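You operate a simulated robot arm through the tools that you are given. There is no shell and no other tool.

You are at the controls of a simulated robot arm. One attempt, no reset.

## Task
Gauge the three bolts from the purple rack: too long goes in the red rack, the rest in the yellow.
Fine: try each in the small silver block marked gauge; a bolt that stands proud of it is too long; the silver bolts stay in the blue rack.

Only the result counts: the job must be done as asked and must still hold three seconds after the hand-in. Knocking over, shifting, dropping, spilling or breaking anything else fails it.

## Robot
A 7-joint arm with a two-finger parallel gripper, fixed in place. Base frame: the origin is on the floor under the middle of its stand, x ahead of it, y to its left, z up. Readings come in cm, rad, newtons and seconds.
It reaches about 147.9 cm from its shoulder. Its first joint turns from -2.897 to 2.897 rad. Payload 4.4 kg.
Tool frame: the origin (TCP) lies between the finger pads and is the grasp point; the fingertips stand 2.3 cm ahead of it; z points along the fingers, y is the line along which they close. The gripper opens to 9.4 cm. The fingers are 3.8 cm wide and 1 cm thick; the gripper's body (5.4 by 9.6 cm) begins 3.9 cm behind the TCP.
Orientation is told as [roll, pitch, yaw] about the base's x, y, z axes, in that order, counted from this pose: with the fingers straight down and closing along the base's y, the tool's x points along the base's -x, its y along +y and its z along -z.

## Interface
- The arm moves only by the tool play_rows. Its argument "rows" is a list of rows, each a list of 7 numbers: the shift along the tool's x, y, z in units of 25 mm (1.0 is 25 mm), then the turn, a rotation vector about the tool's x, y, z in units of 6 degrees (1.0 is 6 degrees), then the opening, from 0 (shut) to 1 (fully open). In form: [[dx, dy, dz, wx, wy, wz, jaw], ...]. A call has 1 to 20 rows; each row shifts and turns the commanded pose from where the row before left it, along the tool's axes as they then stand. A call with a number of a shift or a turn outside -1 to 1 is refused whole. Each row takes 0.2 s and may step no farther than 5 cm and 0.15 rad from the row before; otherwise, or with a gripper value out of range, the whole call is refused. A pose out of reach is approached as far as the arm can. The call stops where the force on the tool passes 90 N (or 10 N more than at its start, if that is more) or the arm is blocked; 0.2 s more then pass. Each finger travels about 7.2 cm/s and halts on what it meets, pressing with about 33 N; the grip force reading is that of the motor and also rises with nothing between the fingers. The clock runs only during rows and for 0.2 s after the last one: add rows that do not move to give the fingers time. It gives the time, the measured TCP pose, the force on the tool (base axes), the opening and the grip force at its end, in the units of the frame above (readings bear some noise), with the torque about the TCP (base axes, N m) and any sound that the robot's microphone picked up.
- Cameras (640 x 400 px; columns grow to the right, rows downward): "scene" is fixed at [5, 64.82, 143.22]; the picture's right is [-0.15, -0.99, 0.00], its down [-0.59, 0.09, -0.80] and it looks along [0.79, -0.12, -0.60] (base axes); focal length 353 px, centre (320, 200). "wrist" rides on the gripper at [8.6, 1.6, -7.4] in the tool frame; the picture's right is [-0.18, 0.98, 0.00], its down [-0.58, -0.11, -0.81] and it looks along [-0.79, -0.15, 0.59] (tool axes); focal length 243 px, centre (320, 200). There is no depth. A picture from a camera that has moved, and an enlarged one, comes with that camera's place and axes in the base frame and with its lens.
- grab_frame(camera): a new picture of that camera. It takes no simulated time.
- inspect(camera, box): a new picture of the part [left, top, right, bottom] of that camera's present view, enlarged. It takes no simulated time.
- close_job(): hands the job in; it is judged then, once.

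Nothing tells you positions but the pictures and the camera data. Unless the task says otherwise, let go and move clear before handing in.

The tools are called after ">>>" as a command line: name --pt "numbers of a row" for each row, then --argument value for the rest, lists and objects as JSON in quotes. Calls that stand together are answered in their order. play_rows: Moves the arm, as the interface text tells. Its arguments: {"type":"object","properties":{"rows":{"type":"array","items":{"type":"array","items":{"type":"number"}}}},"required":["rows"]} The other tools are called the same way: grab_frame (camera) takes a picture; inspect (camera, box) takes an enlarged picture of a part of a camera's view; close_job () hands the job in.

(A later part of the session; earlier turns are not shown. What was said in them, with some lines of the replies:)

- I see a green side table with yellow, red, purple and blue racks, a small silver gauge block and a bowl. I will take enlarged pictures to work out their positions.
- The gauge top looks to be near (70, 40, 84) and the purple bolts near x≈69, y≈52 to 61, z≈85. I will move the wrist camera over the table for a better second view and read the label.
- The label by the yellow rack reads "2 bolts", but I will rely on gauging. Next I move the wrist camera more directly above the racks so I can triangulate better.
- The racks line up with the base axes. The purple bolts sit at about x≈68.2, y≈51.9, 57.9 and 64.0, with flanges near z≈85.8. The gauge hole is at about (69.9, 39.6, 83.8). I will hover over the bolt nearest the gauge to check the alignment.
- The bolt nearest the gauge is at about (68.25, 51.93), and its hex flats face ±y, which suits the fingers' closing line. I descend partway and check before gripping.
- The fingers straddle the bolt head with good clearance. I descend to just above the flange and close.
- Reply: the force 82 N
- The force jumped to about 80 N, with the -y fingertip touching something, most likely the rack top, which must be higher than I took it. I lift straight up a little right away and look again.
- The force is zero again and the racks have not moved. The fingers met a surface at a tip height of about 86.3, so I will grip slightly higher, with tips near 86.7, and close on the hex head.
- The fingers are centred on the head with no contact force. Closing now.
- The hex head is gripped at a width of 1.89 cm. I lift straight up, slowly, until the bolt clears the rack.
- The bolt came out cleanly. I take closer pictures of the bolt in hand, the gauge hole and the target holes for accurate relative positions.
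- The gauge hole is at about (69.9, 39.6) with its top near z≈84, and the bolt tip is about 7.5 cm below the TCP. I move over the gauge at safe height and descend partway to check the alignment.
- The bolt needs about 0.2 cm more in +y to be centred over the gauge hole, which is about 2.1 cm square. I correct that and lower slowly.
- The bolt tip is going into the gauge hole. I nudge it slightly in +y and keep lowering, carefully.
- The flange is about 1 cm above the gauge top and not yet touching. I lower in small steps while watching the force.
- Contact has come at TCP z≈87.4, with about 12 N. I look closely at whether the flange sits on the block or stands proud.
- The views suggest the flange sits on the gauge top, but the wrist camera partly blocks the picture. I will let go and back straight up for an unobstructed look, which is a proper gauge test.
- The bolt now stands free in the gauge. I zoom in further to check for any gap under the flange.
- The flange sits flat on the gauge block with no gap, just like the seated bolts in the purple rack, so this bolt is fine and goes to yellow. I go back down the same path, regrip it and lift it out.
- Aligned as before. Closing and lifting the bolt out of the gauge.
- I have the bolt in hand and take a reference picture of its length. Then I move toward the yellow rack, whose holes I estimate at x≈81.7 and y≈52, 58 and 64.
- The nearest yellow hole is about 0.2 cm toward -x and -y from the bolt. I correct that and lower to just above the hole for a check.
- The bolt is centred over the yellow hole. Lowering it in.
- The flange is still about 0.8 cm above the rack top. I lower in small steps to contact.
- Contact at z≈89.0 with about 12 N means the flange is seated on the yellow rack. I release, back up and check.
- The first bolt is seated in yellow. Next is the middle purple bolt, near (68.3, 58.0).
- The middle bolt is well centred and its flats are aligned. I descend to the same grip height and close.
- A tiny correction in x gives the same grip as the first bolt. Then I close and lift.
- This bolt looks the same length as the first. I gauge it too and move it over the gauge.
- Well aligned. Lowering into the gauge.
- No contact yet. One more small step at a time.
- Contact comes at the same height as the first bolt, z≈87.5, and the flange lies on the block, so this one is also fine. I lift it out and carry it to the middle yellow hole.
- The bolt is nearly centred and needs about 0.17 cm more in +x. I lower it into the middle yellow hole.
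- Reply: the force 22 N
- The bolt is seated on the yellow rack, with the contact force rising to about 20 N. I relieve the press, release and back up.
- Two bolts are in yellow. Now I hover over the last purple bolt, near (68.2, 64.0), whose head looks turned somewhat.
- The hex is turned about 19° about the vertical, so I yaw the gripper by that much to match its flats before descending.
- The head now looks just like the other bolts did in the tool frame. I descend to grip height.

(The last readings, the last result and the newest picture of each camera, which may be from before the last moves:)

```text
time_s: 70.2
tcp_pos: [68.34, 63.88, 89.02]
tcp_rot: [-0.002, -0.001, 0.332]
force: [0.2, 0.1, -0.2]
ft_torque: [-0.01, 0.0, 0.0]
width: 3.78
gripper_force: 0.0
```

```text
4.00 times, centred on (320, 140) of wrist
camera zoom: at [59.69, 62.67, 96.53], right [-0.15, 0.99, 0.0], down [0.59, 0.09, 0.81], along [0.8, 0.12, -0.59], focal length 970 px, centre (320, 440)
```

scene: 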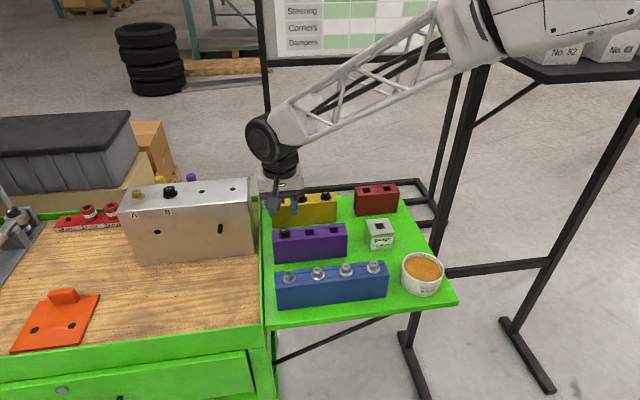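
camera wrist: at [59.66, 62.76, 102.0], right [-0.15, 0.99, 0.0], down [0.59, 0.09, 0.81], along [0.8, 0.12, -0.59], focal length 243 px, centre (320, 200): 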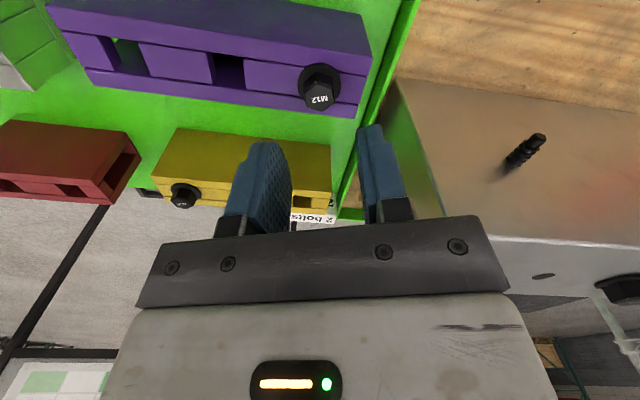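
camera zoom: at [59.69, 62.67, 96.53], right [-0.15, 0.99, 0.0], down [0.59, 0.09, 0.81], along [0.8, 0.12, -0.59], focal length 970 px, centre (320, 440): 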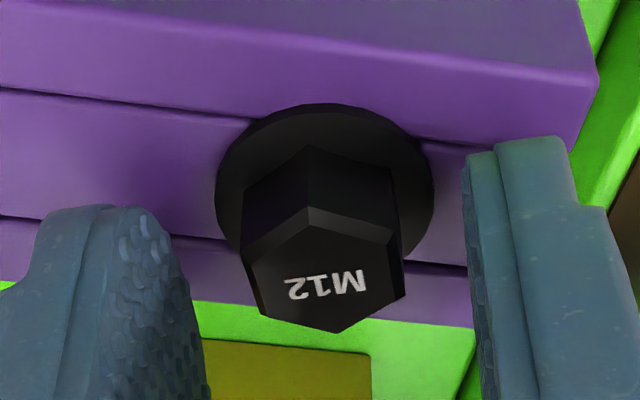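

I nudge 0.15 cm along the closing axis to centre the grip, then close and lift.

>>> play_rows --pt "0 0.06 0 0 0 0 0.4" --pt "0 0 0.02 0 0 0 0.4" --pt "0 0 0 0 0 0 0.15" --pt "0 0 0 0 0 0 0" --pt "0 0 0 0 0 0 0" --pt "0 0 0 0 0 0 0" --pt "0 0 -0.3 0 0 0 0" --pt "0 0 -0.4 0 0 0 0" --pt "0 0 -0.4 0 0 0 0" --pt "0 0 -0.4 0 0 0 0" --pt "0 0 -0.5 0 0 0 0" --pt "0 0 -0.5 0 0 0 0" --pt "0 0 -0.5 0 0 0 0" --pt "0 0 -0.5 0 0 0 0" --pt "0 0 -0.6 0 0 0 0" --pt "0 0 -0.2 0 0 0 0" --pt "0 0 0 0 0 0 0"

>>> grab_frame --camera "wrist"

>>> inspect --camera "wrist" --box '[280, 80, 360, 130]'

>>> inspect --camera "scene" --box '[240, 150, 340, 240]'

```text
time_s: 73.8
tcp_pos: [68.18, 64.34, 99.65]
tcp_rot: [-0.002, 0.0, 0.332]
force: [0.1, -0.6, -1.4]
ft_torque: [0.03, 0.01, 0.0]
width: 1.92
gripper_force: 32.9
```

```text
taken
camera wrist: at [59.6, 62.95, 107.13], right [-0.15, 0.99, 0.0], down [0.59, 0.09, 0.81], along [0.8, 0.12, -0.59], focal length 243 px, centre (320, 200)
```

wrist: 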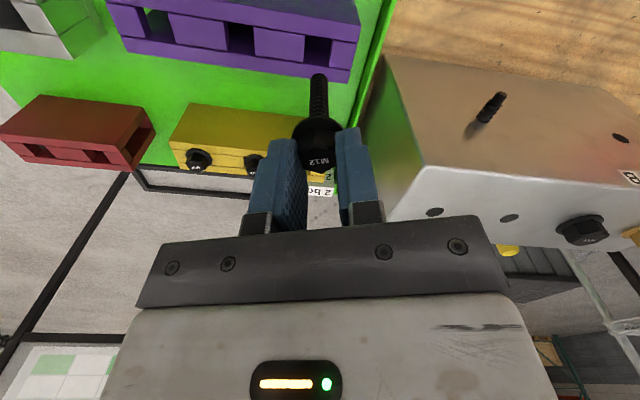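

```text
8.00 times, centred on (320, 105) of wrist
camera zoom: at [59.6, 62.95, 107.13], right [-0.15, 0.99, 0.0], down [0.59, 0.09, 0.81], along [0.8, 0.12, -0.59], focal length 1941 px, centre (320, 960)
```

zoom: 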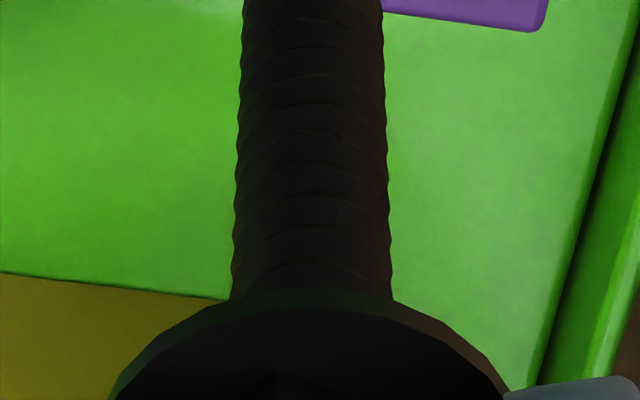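

```text
4.44 times, centred on (290, 195) of scene
camera zoom: at [5.0, 64.82, 143.22], right [-0.15, -0.99, 0.0], down [-0.59, 0.09, -0.8], along [0.79, -0.12, -0.6], focal length 1571 px, centre (453, 222)
```

zoom: 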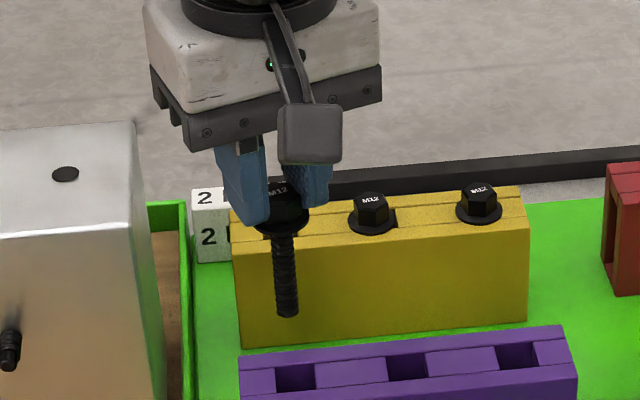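

This bolt is clearly longer, about 1.3 cm more shank than the other two. I still try it in the gauge: first turn the hand back square, then move over the block.

>>> play_rows --pt "0 0 0 0 0 0.79 0" --pt "0 0 0 0 0 0.79 0" --pt "0 0 0 0 0 0.79 0" --pt "0 0 0 0 0 0.79 0" --pt "-0.0611 -0.8836 0 0 0 0 0" --pt "-0.0611 -0.8836 0 0 0 0 0" --pt "-0.0611 -0.8836 0 0 0 0 0" --pt "-0.0611 -0.8836 0 0 0 0 0" --pt "-0.0611 -0.8836 0 0 0 0 0" --pt "-0.0611 -0.8836 0 0 0 0 0" --pt "-0.0611 -0.8836 0 0 0 0 0" --pt "-0.0611 -0.8836 0 0 0 0 0" --pt "-0.0611 -0.8836 0 0 0 0 0" --pt "-0.0611 -0.8836 0 0 0 0 0" --pt "-0.0611 -0.8836 0 0 0 0 0" --pt "0 0 0 0 0 0 0" --pt "0 0 0.6 0 0 0 0" --pt "0 0 0.6 0 0 0 0" --pt "0 0 0.6 0 0 0 0" --pt "0 0 0 0 0 0 0"

>>> inspect --camera "wrist" --box '[240, 0, 400, 100]'

>>> inspect --camera "scene" --box '[340, 180, 440, 245]'

```text
time_s: 78.0
tcp_pos: [69.74, 39.93, 95.07]
tcp_rot: [-0.001, -0.001, 0.0]
force: [0.2, -0.1, -0.6]
ft_torque: [-0.01, -0.02, -0.02]
width: 1.89
gripper_force: 32.7
```

```text
4.00 times, centred on (320, 50) of wrist
camera zoom: at [61.26, 41.46, 102.56], right [0.18, 0.98, 0.0], down [0.58, -0.11, 0.81], along [0.79, -0.15, -0.59], focal length 970 px, centre (320, 800)
```

zoom: 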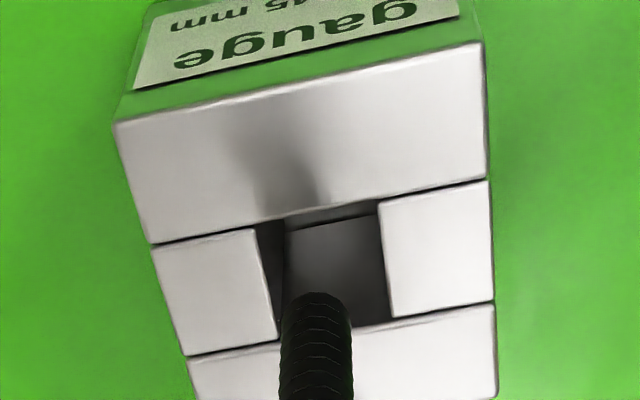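

```text
6.15 times, centred on (390, 212) of scene
camera zoom: at [5.0, 64.82, 143.22], right [-0.15, -0.99, 0.0], down [-0.59, 0.09, -0.8], along [0.79, -0.12, -0.6], focal length 2175 px, centre (-111, 123)
```

zoom: 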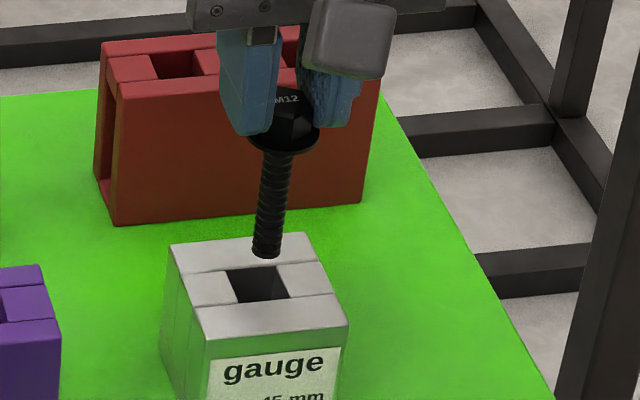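

Aligned. I lower the long bolt into the gauge gently.

>>> play_rows --pt "0 0 0.26 0 0 0 0" --pt "0 0 0.26 0 0 0 0" --pt "0 0 0.26 0 0 0 0" --pt "0 0 0.26 0 0 0 0" --pt "0 0 0.26 0 0 0 0" --pt "0 0 0.26 0 0 0 0" --pt "0 0 0.26 0 0 0 0" --pt "0 0 0.1 0 0 0 0" --pt "0 0 0.1 0 0 0 0" --pt "0 0 0 0 0 0 0"

>>> play_rows --pt "0 0 0.06 0 0 0 0" --pt "0 0 0.06 0 0 0 0" --pt "0 0 0 0 0 0 0"

>>> play_rows --pt "0 0 0.06 0 0 0 0" --pt "0 0 0 0 0 0 0"

```text
time_s: 80.2
tcp_pos: [69.89, 39.82, 90.05]
tcp_rot: [0.0, 0.0, 0.0]
force: [-0.3, -0.4, -1.3]
ft_torque: [0.02, 0.03, -0.07]
width: 1.9
gripper_force: 32.7
```

```text
time_s: 81.0
tcp_pos: [69.81, 39.72, 89.94]
tcp_rot: [0.0, 0.0, 0.0]
force: [0.0, 0.8, -0.9]
ft_torque: [0.02, 0.02, 0.0]
width: 1.89
gripper_force: 33.4
```

```text
time_s: 81.6
tcp_pos: [69.77, 39.8, 89.71]
tcp_rot: [-0.002, 0.0, 0.001]
force: [-0.7, -0.3, -1.3]
ft_torque: [0.02, 0.01, 0.03]
width: 1.89
gripper_force: 33.4
```

>>> play_rows --pt "0 0 0.06 0 0 0 0" --pt "0 0 0.06 0 0 0 0" --pt "0 0 0 0 0 0 0"

>>> play_rows --pt "0 0 0.06 0 0 0 0" --pt "0 0 0 0 0 0 0"

>>> play_rows --pt "0 0 0.06 0 0 0 0" --pt "0 0 0 0 0 0 0"

```text
time_s: 82.4
tcp_pos: [69.92, 39.76, 89.46]
tcp_rot: [0.0, -0.001, 0.001]
force: [0.8, -0.5, -0.5]
ft_torque: [-0.01, 0.0, -0.03]
width: 1.9
gripper_force: 32.9
```

```text
time_s: 83.0
tcp_pos: [69.89, 39.89, 89.16]
tcp_rot: [0.0, 0.002, -0.001]
force: [0.2, 0.3, -0.9]
ft_torque: [-0.02, 0.0, 0.0]
width: 1.91
gripper_force: 33.1
```

```text
time_s: 83.6
tcp_pos: [69.74, 39.9, 89.19]
tcp_rot: [0.0, -0.001, -0.001]
force: [0.0, 0.5, -1.3]
ft_torque: [-0.02, 0.02, -0.01]
width: 1.9
gripper_force: 32.7
```

>>> play_rows --pt "0 0 0.06 0 0 0 0" --pt "0 0 0 0 0 0 0"

>>> play_rows --pt "0 0 0.06 0 0 0 0" --pt "0 0 0 0 0 0 0"

>>> inspect --camera "scene" --box '[355, 200, 415, 240]'

```text
time_s: 84.2
tcp_pos: [69.85, 39.9, 88.82]
tcp_rot: [0.0, 0.0, 0.002]
force: [0.3, -0.1, -0.4]
ft_torque: [0.0, 0.01, 0.01]
width: 1.92
gripper_force: 32.7
```

```text
time_s: 84.8
tcp_pos: [69.85, 39.88, 88.79]
tcp_rot: [0.0, -0.001, 0.001]
force: [-0.4, 0.7, -0.9]
ft_torque: [-0.03, 0.03, 0.0]
width: 1.88
gripper_force: 32.9
```

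```text
10.00 times, centred on (385, 220) of scene
camera zoom: at [5.0, 64.82, 143.22], right [-0.15, -0.99, 0.0], down [-0.59, 0.09, -0.8], along [0.79, -0.12, -0.6], focal length 3534 px, centre (-330, 0)
```

zoom: 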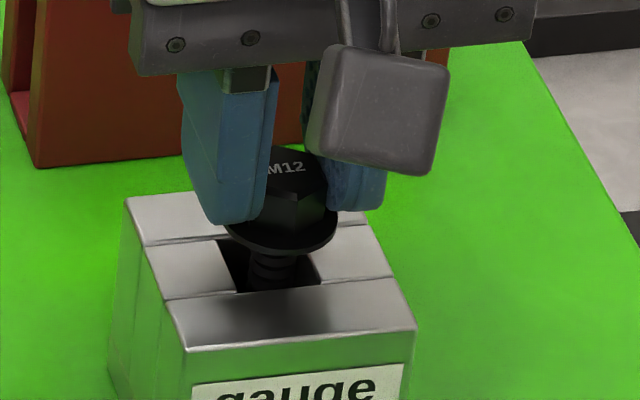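

The flange is still well above the block and nothing touches yet. I continue down in small steps.

>>> play_rows --pt "0 0 0.06 0 0 0 0" --pt "0 0 0 0 0 0 0"

>>> play_rows --pt "0 0 0.06 0 0 0 0" --pt "0 0 0 0 0 0 0"

>>> play_rows --pt "0 0 0.06 0 0 0 0" --pt "0 0 0 0 0 0 0"

>>> inspect --camera "scene" --box '[355, 200, 415, 240]'

```text
time_s: 85.4
tcp_pos: [69.9, 39.87, 88.83]
tcp_rot: [-0.002, -0.002, -0.001]
force: [-4.2, -3.0, 18.4]
ft_torque: [-0.26, 0.43, 0.02]
width: 1.9
gripper_force: 32.9
```

```text
time_s: 86.0
tcp_pos: [69.83, 39.91, 88.56]
tcp_rot: [0.001, -0.001, 0.001]
force: [3.7, -2.5, 27.3]
ft_torque: [-0.23, -0.26, -0.01]
width: 1.93
gripper_force: 33.5
```

```text
time_s: 86.6
tcp_pos: [70.0, 39.95, 88.61]
tcp_rot: [0.001, -0.004, 0.0]
force: [-2.5, -3.0, 55.3]
ft_torque: [-0.19, 0.3, 0.02]
width: 1.92
gripper_force: 32.8
```

```text
10.00 times, centred on (385, 220) of scene
camera zoom: at [5.0, 64.82, 143.22], right [-0.15, -0.99, 0.0], down [-0.59, 0.09, -0.8], along [0.79, -0.12, -0.6], focal length 3534 px, centre (-330, 0)
```

zoom: 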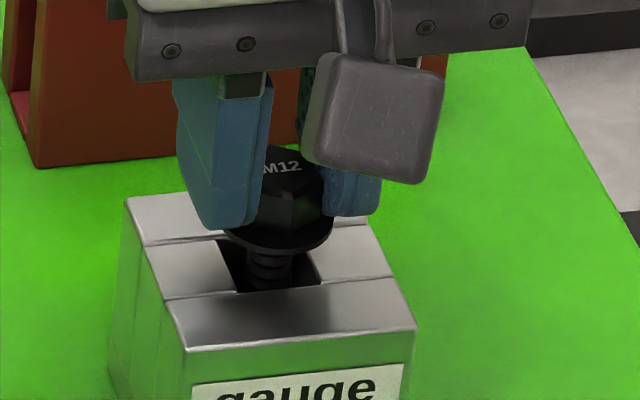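

It bottoms out with the flange standing clearly proud by about 1.2 cm, so it is too long and goes to red. I lift it straight out and move over the near red hole, at about (83, 39.6).

>>> play_rows --pt "0 0 -0.2 0 0 0 0" --pt "0 0 -0.4 0 0 0 0" --pt "0 0 -0.5 0 0 0 0" --pt "0 0 -0.6 0 0 0 0" --pt "0 0 -0.6 0 0 0 0" --pt "0 0 -0.6 0 0 0 0" --pt "0 0 -0.6 0 0 0 0" --pt "0 0 -0.6 0 0 0 0" --pt "0 0 -0.6 0 0 0 0" --pt "0 0 -0.2 0 0 0 0" --pt "0 0 0 0 0 0 0"

>>> play_rows --pt "-0.875 0 0 0 0 0 0" --pt "-0.875 0 0 0 0 0 0" --pt "-0.875 0 0 0 0 0 0" --pt "-0.875 0 0 0 0 0 0" --pt "-0.875 0 0 0 0 0 0" --pt "-0.875 0 0 0 0 0 0" --pt "0 0 0 0 0 0 0" --pt "0 0 0 0 0 0 0"

>>> grab_frame --camera "wrist"

>>> inspect --camera "wrist" --box '[240, 0, 400, 100]'

>>> inspect --camera "scene" --box '[330, 140, 430, 220]'

```text
time_s: 89.0
tcp_pos: [69.84, 39.97, 100.57]
tcp_rot: [0.0, 0.0, 0.0]
force: [-0.5, 0.1, -2.5]
ft_torque: [-0.01, 0.03, 0.01]
width: 1.92
gripper_force: 32.6
```

```text
time_s: 90.8
tcp_pos: [83.03, 39.83, 100.6]
tcp_rot: [0.001, 0.002, -0.002]
force: [0.5, 0.8, -1.3]
ft_torque: [0.0, -0.01, 0.0]
width: 1.88
gripper_force: 33.0
```

```text
taken
camera wrist: at [74.47, 41.55, 108.03], right [0.18, 0.98, 0.0], down [0.58, -0.11, 0.81], along [0.79, -0.15, -0.59], focal length 243 px, centre (320, 200)
```

wrist: 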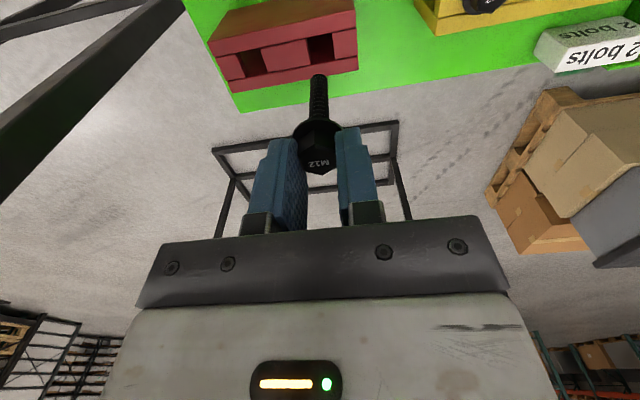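

```text
4.00 times, centred on (320, 50) of wrist
camera zoom: at [74.47, 41.55, 108.03], right [0.18, 0.98, 0.0], down [0.58, -0.11, 0.81], along [0.79, -0.15, -0.59], focal length 970 px, centre (320, 800)
```

zoom: 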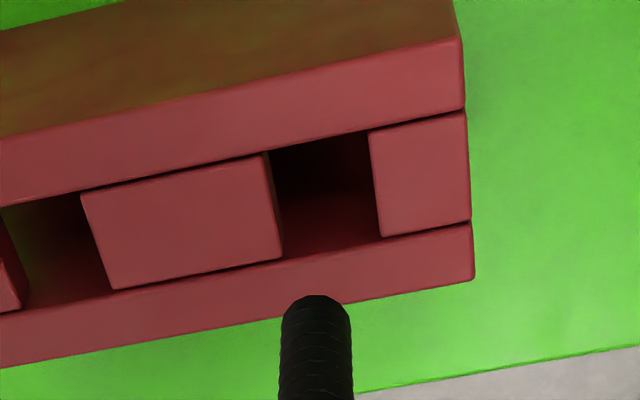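

```text
5.00 times, centred on (380, 180) of scene
camera zoom: at [5.0, 64.82, 143.22], right [-0.15, -0.99, 0.0], down [-0.59, 0.09, -0.8], along [0.79, -0.12, -0.6], focal length 1767 px, centre (20, 300)
```

zoom: 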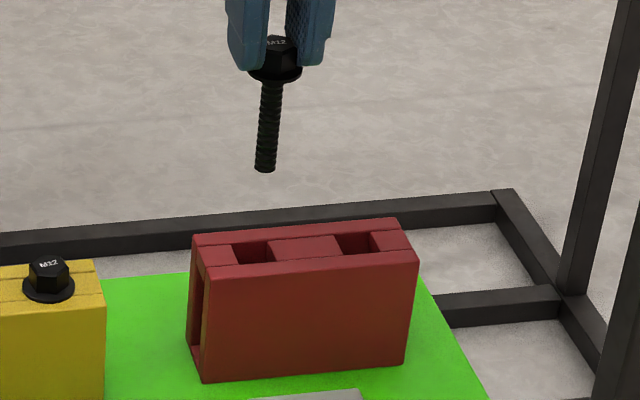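

The near red hole is slightly further in +x. I correct and lower to just above it.

>>> play_rows --pt "-0.07 0.025 0 0 0 0 0" --pt "0 0 0.56 0 0 0 0" --pt "0 0 0.56 0 0 0 0" --pt "0 0 0.56 0 0 0 0" --pt "0 0 0 0 0 0 0" --pt "0 0 0 0 0 0 0"

>>> inspect --camera "wrist" --box '[240, 0, 400, 100]'

>>> inspect --camera "scene" --box '[330, 140, 430, 220]'

```text
time_s: 92.2
tcp_pos: [83.21, 39.99, 96.56]
tcp_rot: [0.001, -0.001, 0.0]
force: [-0.8, 0.0, -1.5]
ft_torque: [-0.02, 0.0, -0.01]
width: 1.86
gripper_force: 33.4
```

```text
4.00 times, centred on (320, 50) of wrist
camera zoom: at [74.63, 41.57, 103.95], right [0.18, 0.98, 0.0], down [0.58, -0.11, 0.81], along [0.79, -0.15, -0.59], focal length 970 px, centre (320, 800)
```

zoom: 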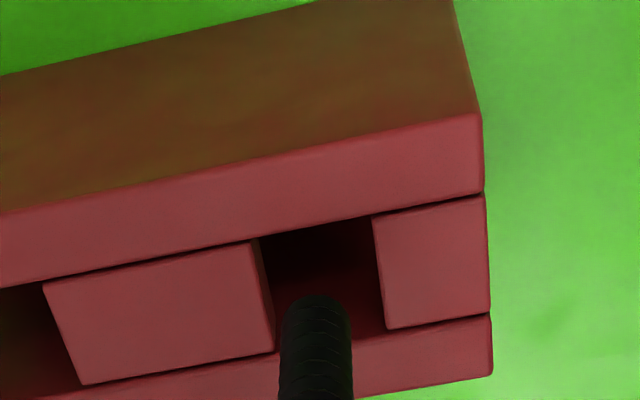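

```text
5.00 times, centred on (380, 180) of scene
camera zoom: at [5.0, 64.82, 143.22], right [-0.15, -0.99, 0.0], down [-0.59, 0.09, -0.8], along [0.79, -0.12, -0.6], focal length 1767 px, centre (20, 300)
```

zoom: 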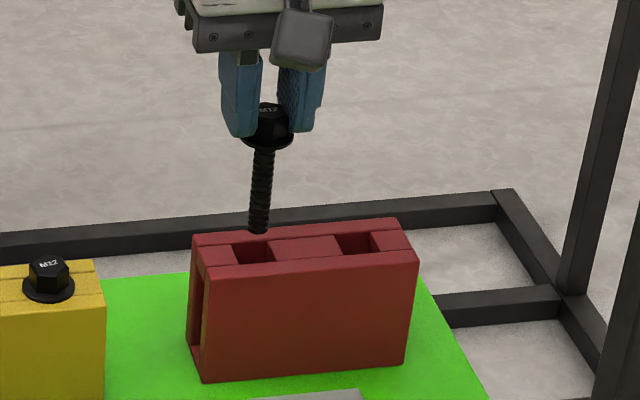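

Centred over the red hole. Lowering it in.

>>> play_rows --pt "0 0 0.28 0 0 0 0" --pt "0 0 0.28 0 0 0 0" --pt "0 0 0.28 0 0 0 0" --pt "0 0 0.28 0 0 0 0" --pt "0 0 0.28 0 0 0 0" --pt "0 0 0.28 0 0 0 0" --pt "0 0 0.28 0 0 0 0" --pt "0 0 0.28 0 0 0 0" --pt "0 0 0.28 0 0 0 0" --pt "0 0 0 0 0 0 0"

>>> inspect --camera "wrist" --box '[240, 60, 400, 160]'

>>> inspect --camera "scene" --box '[340, 165, 400, 205]'

```text
time_s: 94.4
tcp_pos: [83.18, 39.95, 90.14]
tcp_rot: [-0.002, 0.0, 0.0]
force: [0.2, -0.1, -0.9]
ft_torque: [0.0, -0.01, 0.01]
width: 1.91
gripper_force: 33.3
```

```text
4.00 times, centred on (320, 110) of wrist
camera zoom: at [74.68, 41.56, 97.65], right [0.18, 0.98, 0.0], down [0.58, -0.11, 0.81], along [0.79, -0.15, -0.59], focal length 970 px, centre (320, 560)
```

zoom: 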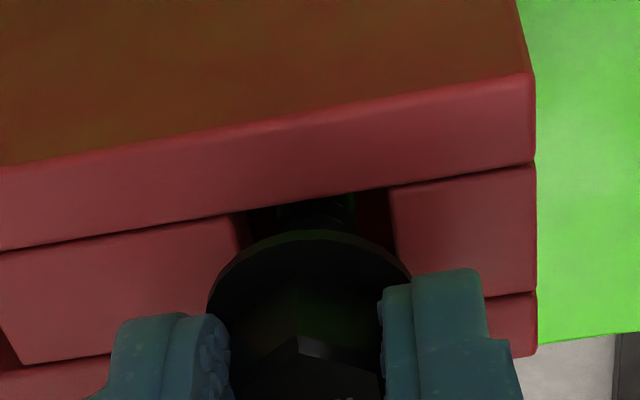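

```text
10.00 times, centred on (370, 185) of scene
camera zoom: at [5.0, 64.82, 143.22], right [-0.15, -0.99, 0.0], down [-0.59, 0.09, -0.8], along [0.79, -0.12, -0.6], focal length 3534 px, centre (-180, 350)
```

zoom: 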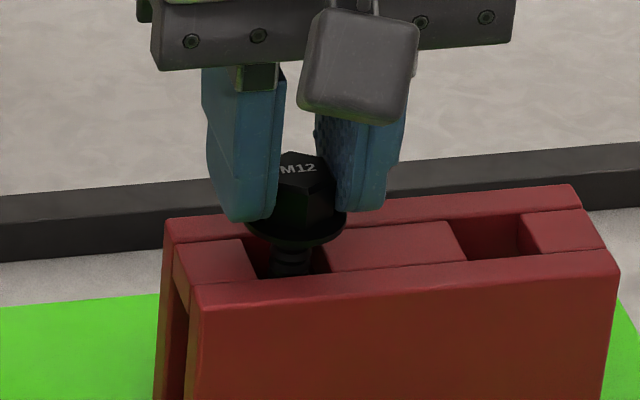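

The bolt is going in cleanly with about 1.1 cm to go. I lower in small steps until the flange seats.

>>> play_rows --pt "0 0 0.12 0 0 0 0" --pt "0 0 0.12 0 0 0 0" --pt "0 0 0.08 0 0 0 0" --pt "0 0 0 0 0 0 0"

>>> play_rows --pt "0 0 0.06 0 0 0 0" --pt "0 0 0 0 0 0 0"

```text
time_s: 95.4
tcp_pos: [83.08, 39.93, 89.41]
tcp_rot: [0.0, 0.0, 0.001]
force: [-0.3, 0.8, -0.8]
ft_torque: [0.02, -0.01, 0.02]
width: 1.9
gripper_force: 32.5
```

```text
time_s: 96.0
tcp_pos: [83.19, 39.86, 89.19]
tcp_rot: [0.0, 0.001, -0.001]
force: [0.6, 0.4, -1.1]
ft_torque: [0.01, -0.01, 0.01]
width: 1.9
gripper_force: 33.7
```

>>> play_rows --pt "0 0 0.06 0 0 0 0" --pt "0 0 0 0 0 0 0"

>>> inspect --camera "scene" --box '[340, 165, 400, 205]'

```text
time_s: 96.6
tcp_pos: [83.15, 40.01, 89.07]
tcp_rot: [0.001, 0.0, 0.001]
force: [-0.4, 0.2, -1.5]
ft_torque: [0.0, 0.03, 0.03]
width: 1.89
gripper_force: 32.8
```

```text
10.00 times, centred on (370, 185) of scene
camera zoom: at [5.0, 64.82, 143.22], right [-0.15, -0.99, 0.0], down [-0.59, 0.09, -0.8], along [0.79, -0.12, -0.6], focal length 3534 px, centre (-180, 350)
```

zoom: 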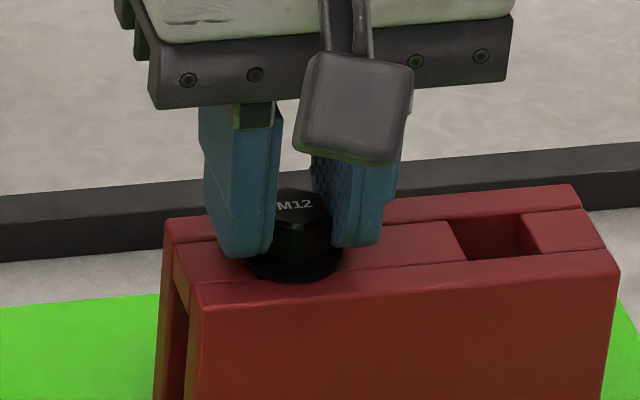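

>>> play_rows --pt "0 0 0.04 0 0 0 0" --pt "0 0 0 0 0 0 0"

```text
time_s: 97.2
tcp_pos: [83.19, 40.03, 88.97]
tcp_rot: [0.001, 0.0, 0.001]
force: [0.0, -0.6, -1.1]
ft_torque: [0.02, 0.02, 0.0]
width: 1.89
gripper_force: 32.8
```

The flange looks almost down, but no contact force shows yet. Another small step.

>>> play_rows --pt "0 0 0.04 0 0 0 0" --pt "0 0 0 0 0 0 0"

```text
time_s: 97.8
tcp_pos: [83.15, 40.0, 89.06]
tcp_rot: [0.001, -0.002, 0.0]
force: [-1.1, 0.1, 9.4]
ft_torque: [-0.1, -0.05, 0.02]
width: 1.9
gripper_force: 32.6
```

Seated on the red rack at 9 N. I release, open and back straight up.

>>> play_rows --pt "0 0 -0.02 0 0 0 0" --pt "0 0 0 0 0 0 0.1" --pt "0 0 0 0 0 0 0.25" --pt "0 0 0 0 0 0 0.4" --pt "0 0 0 0 0 0 0.4" --pt "0 0 -0.2 0 0 0 0.4" --pt "0 0 -0.4 0 0 0 0.4" --pt "0 0 -0.7 0 0 0 0.4" --pt "0 0 -0.9 0 0 0 0.4" --pt "0 0 -0.9 0 0 0 0.4" --pt "0 0 -0.9 0 0 0 0.4" --pt "0 0 -0.9 0 0 0 0.4" --pt "0 0 -0.9 0 0 0 0.4" --pt "0 0 -0.9 0 0 0 0.4" --pt "0 0 0 0 0 0 0.4"

>>> grab_frame --camera "scene"

>>> inspect --camera "scene" --box '[250, 170, 450, 310]'

>>> inspect --camera "scene" --box '[270, 185, 340, 230]'

>>> inspect --camera "scene" --box '[345, 175, 405, 215]'

```text
time_s: 101.0
tcp_pos: [83.15, 39.9, 105.68]
tcp_rot: [0.002, 0.001, 0.0]
force: [-0.3, 0.7, -0.3]
ft_torque: [-0.01, 0.01, -0.02]
width: 3.75
gripper_force: 0.0
```

```text
taken
```

scene: 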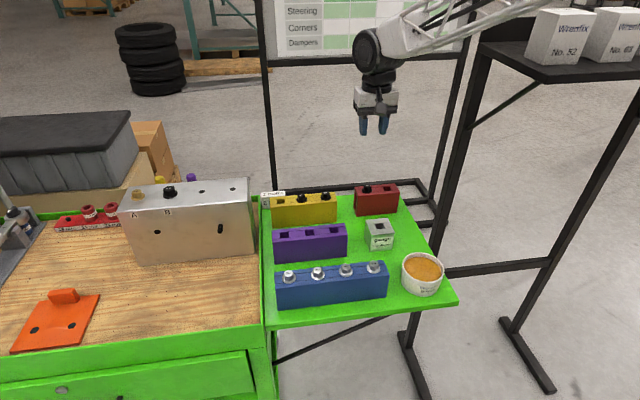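

```text
2.86 times, centred on (350, 240) of scene
camera zoom: at [5.0, 64.82, 143.22], right [-0.15, -0.99, 0.0], down [-0.59, 0.09, -0.8], along [0.79, -0.12, -0.6], focal length 1010 px, centre (234, 86)
```

zoom: 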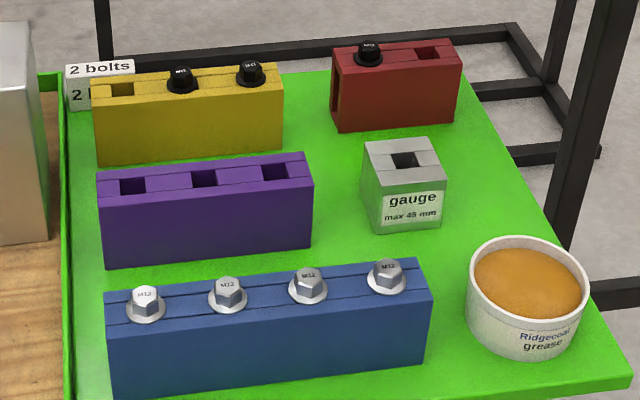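

```text
8.89 times, centred on (305, 208) of scene
camera zoom: at [5.0, 64.82, 143.22], right [-0.15, -0.99, 0.0], down [-0.59, 0.09, -0.8], along [0.79, -0.12, -0.6], focal length 3141 px, centre (453, 133)
```

zoom: 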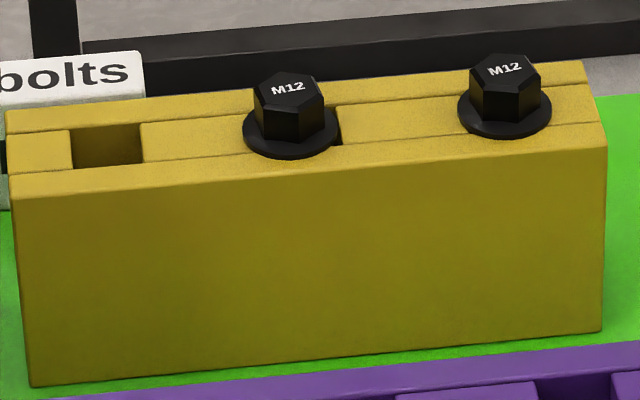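

```text
10.00 times, centred on (375, 195) of scene
camera zoom: at [5.0, 64.82, 143.22], right [-0.15, -0.99, 0.0], down [-0.59, 0.09, -0.8], along [0.79, -0.12, -0.6], focal length 3534 px, centre (-230, 250)
```

zoom: 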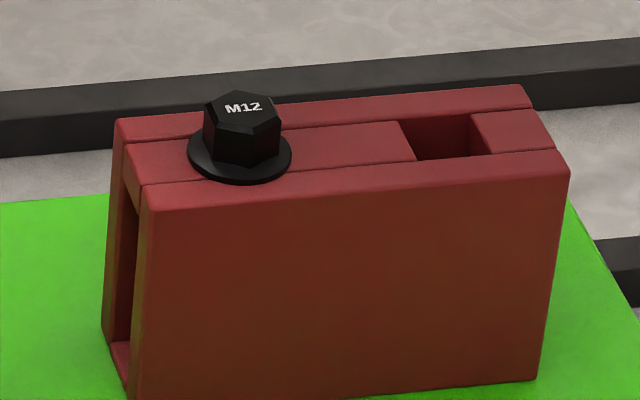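

Both short bolts are seated in yellow and the long one in red. Before handing in, I check that the gauge and purple rack have not shifted from their first pictures.

>>> inspect --camera "scene" --box '[340, 180, 440, 260]'

>>> inspect --camera "scene" --box '[260, 180, 360, 260]'

```text
5.00 times, centred on (390, 220) of scene
camera zoom: at [5.0, 64.82, 143.22], right [-0.15, -0.99, 0.0], down [-0.59, 0.09, -0.8], along [0.79, -0.12, -0.6], focal length 1767 px, centre (-30, 100)
```

zoom: 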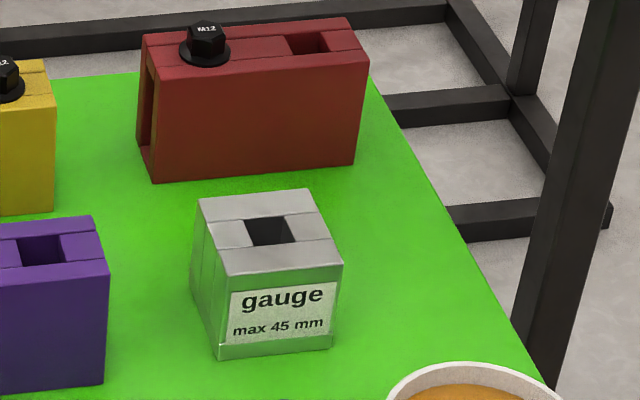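

```text
5.00 times, centred on (310, 220) of scene
camera zoom: at [5.0, 64.82, 143.22], right [-0.15, -0.99, 0.0], down [-0.59, 0.09, -0.8], along [0.79, -0.12, -0.6], focal length 1767 px, centre (370, 100)
```

zoom: 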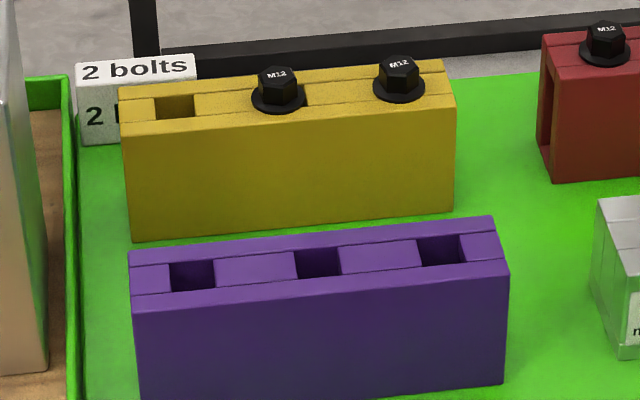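

Everything is where it was: purple is empty, yellow holds the two good bolts, red holds the too-long one, and the silver bolts are untouched. The gripper is open and well clear, so I hand the job in.

>>> close_job

```text
The job is handed in.
```

All three bolts from the purple rack are gauged and sorted, and I've handed the job in. I haven't had the verdict back.

| Purple bolt | In the gauge | Now in |
|---|---|---|
| Nearest the gauge | Flange sits flat on the block | Yellow rack |
| Middle | Stops at the same height as the first, flange down on the block | Yellow rack |
| Farthest from the gauge | Stands proud by about 1.2 cm | Red rack |

**Contact with the purple rack:** on the first approach one fingertip pressed on what I took to be the purple rack's top, at about 80 N, before I lifted off. I also pressed the long bolt into the gauge harder than intended, at about 55 N.

**Before hand-in:** the pictures showed the purple rack and the gauge where they started. All three bolts were seated, the silver bolts were still in the blue rack, and the gripper was open and clear.
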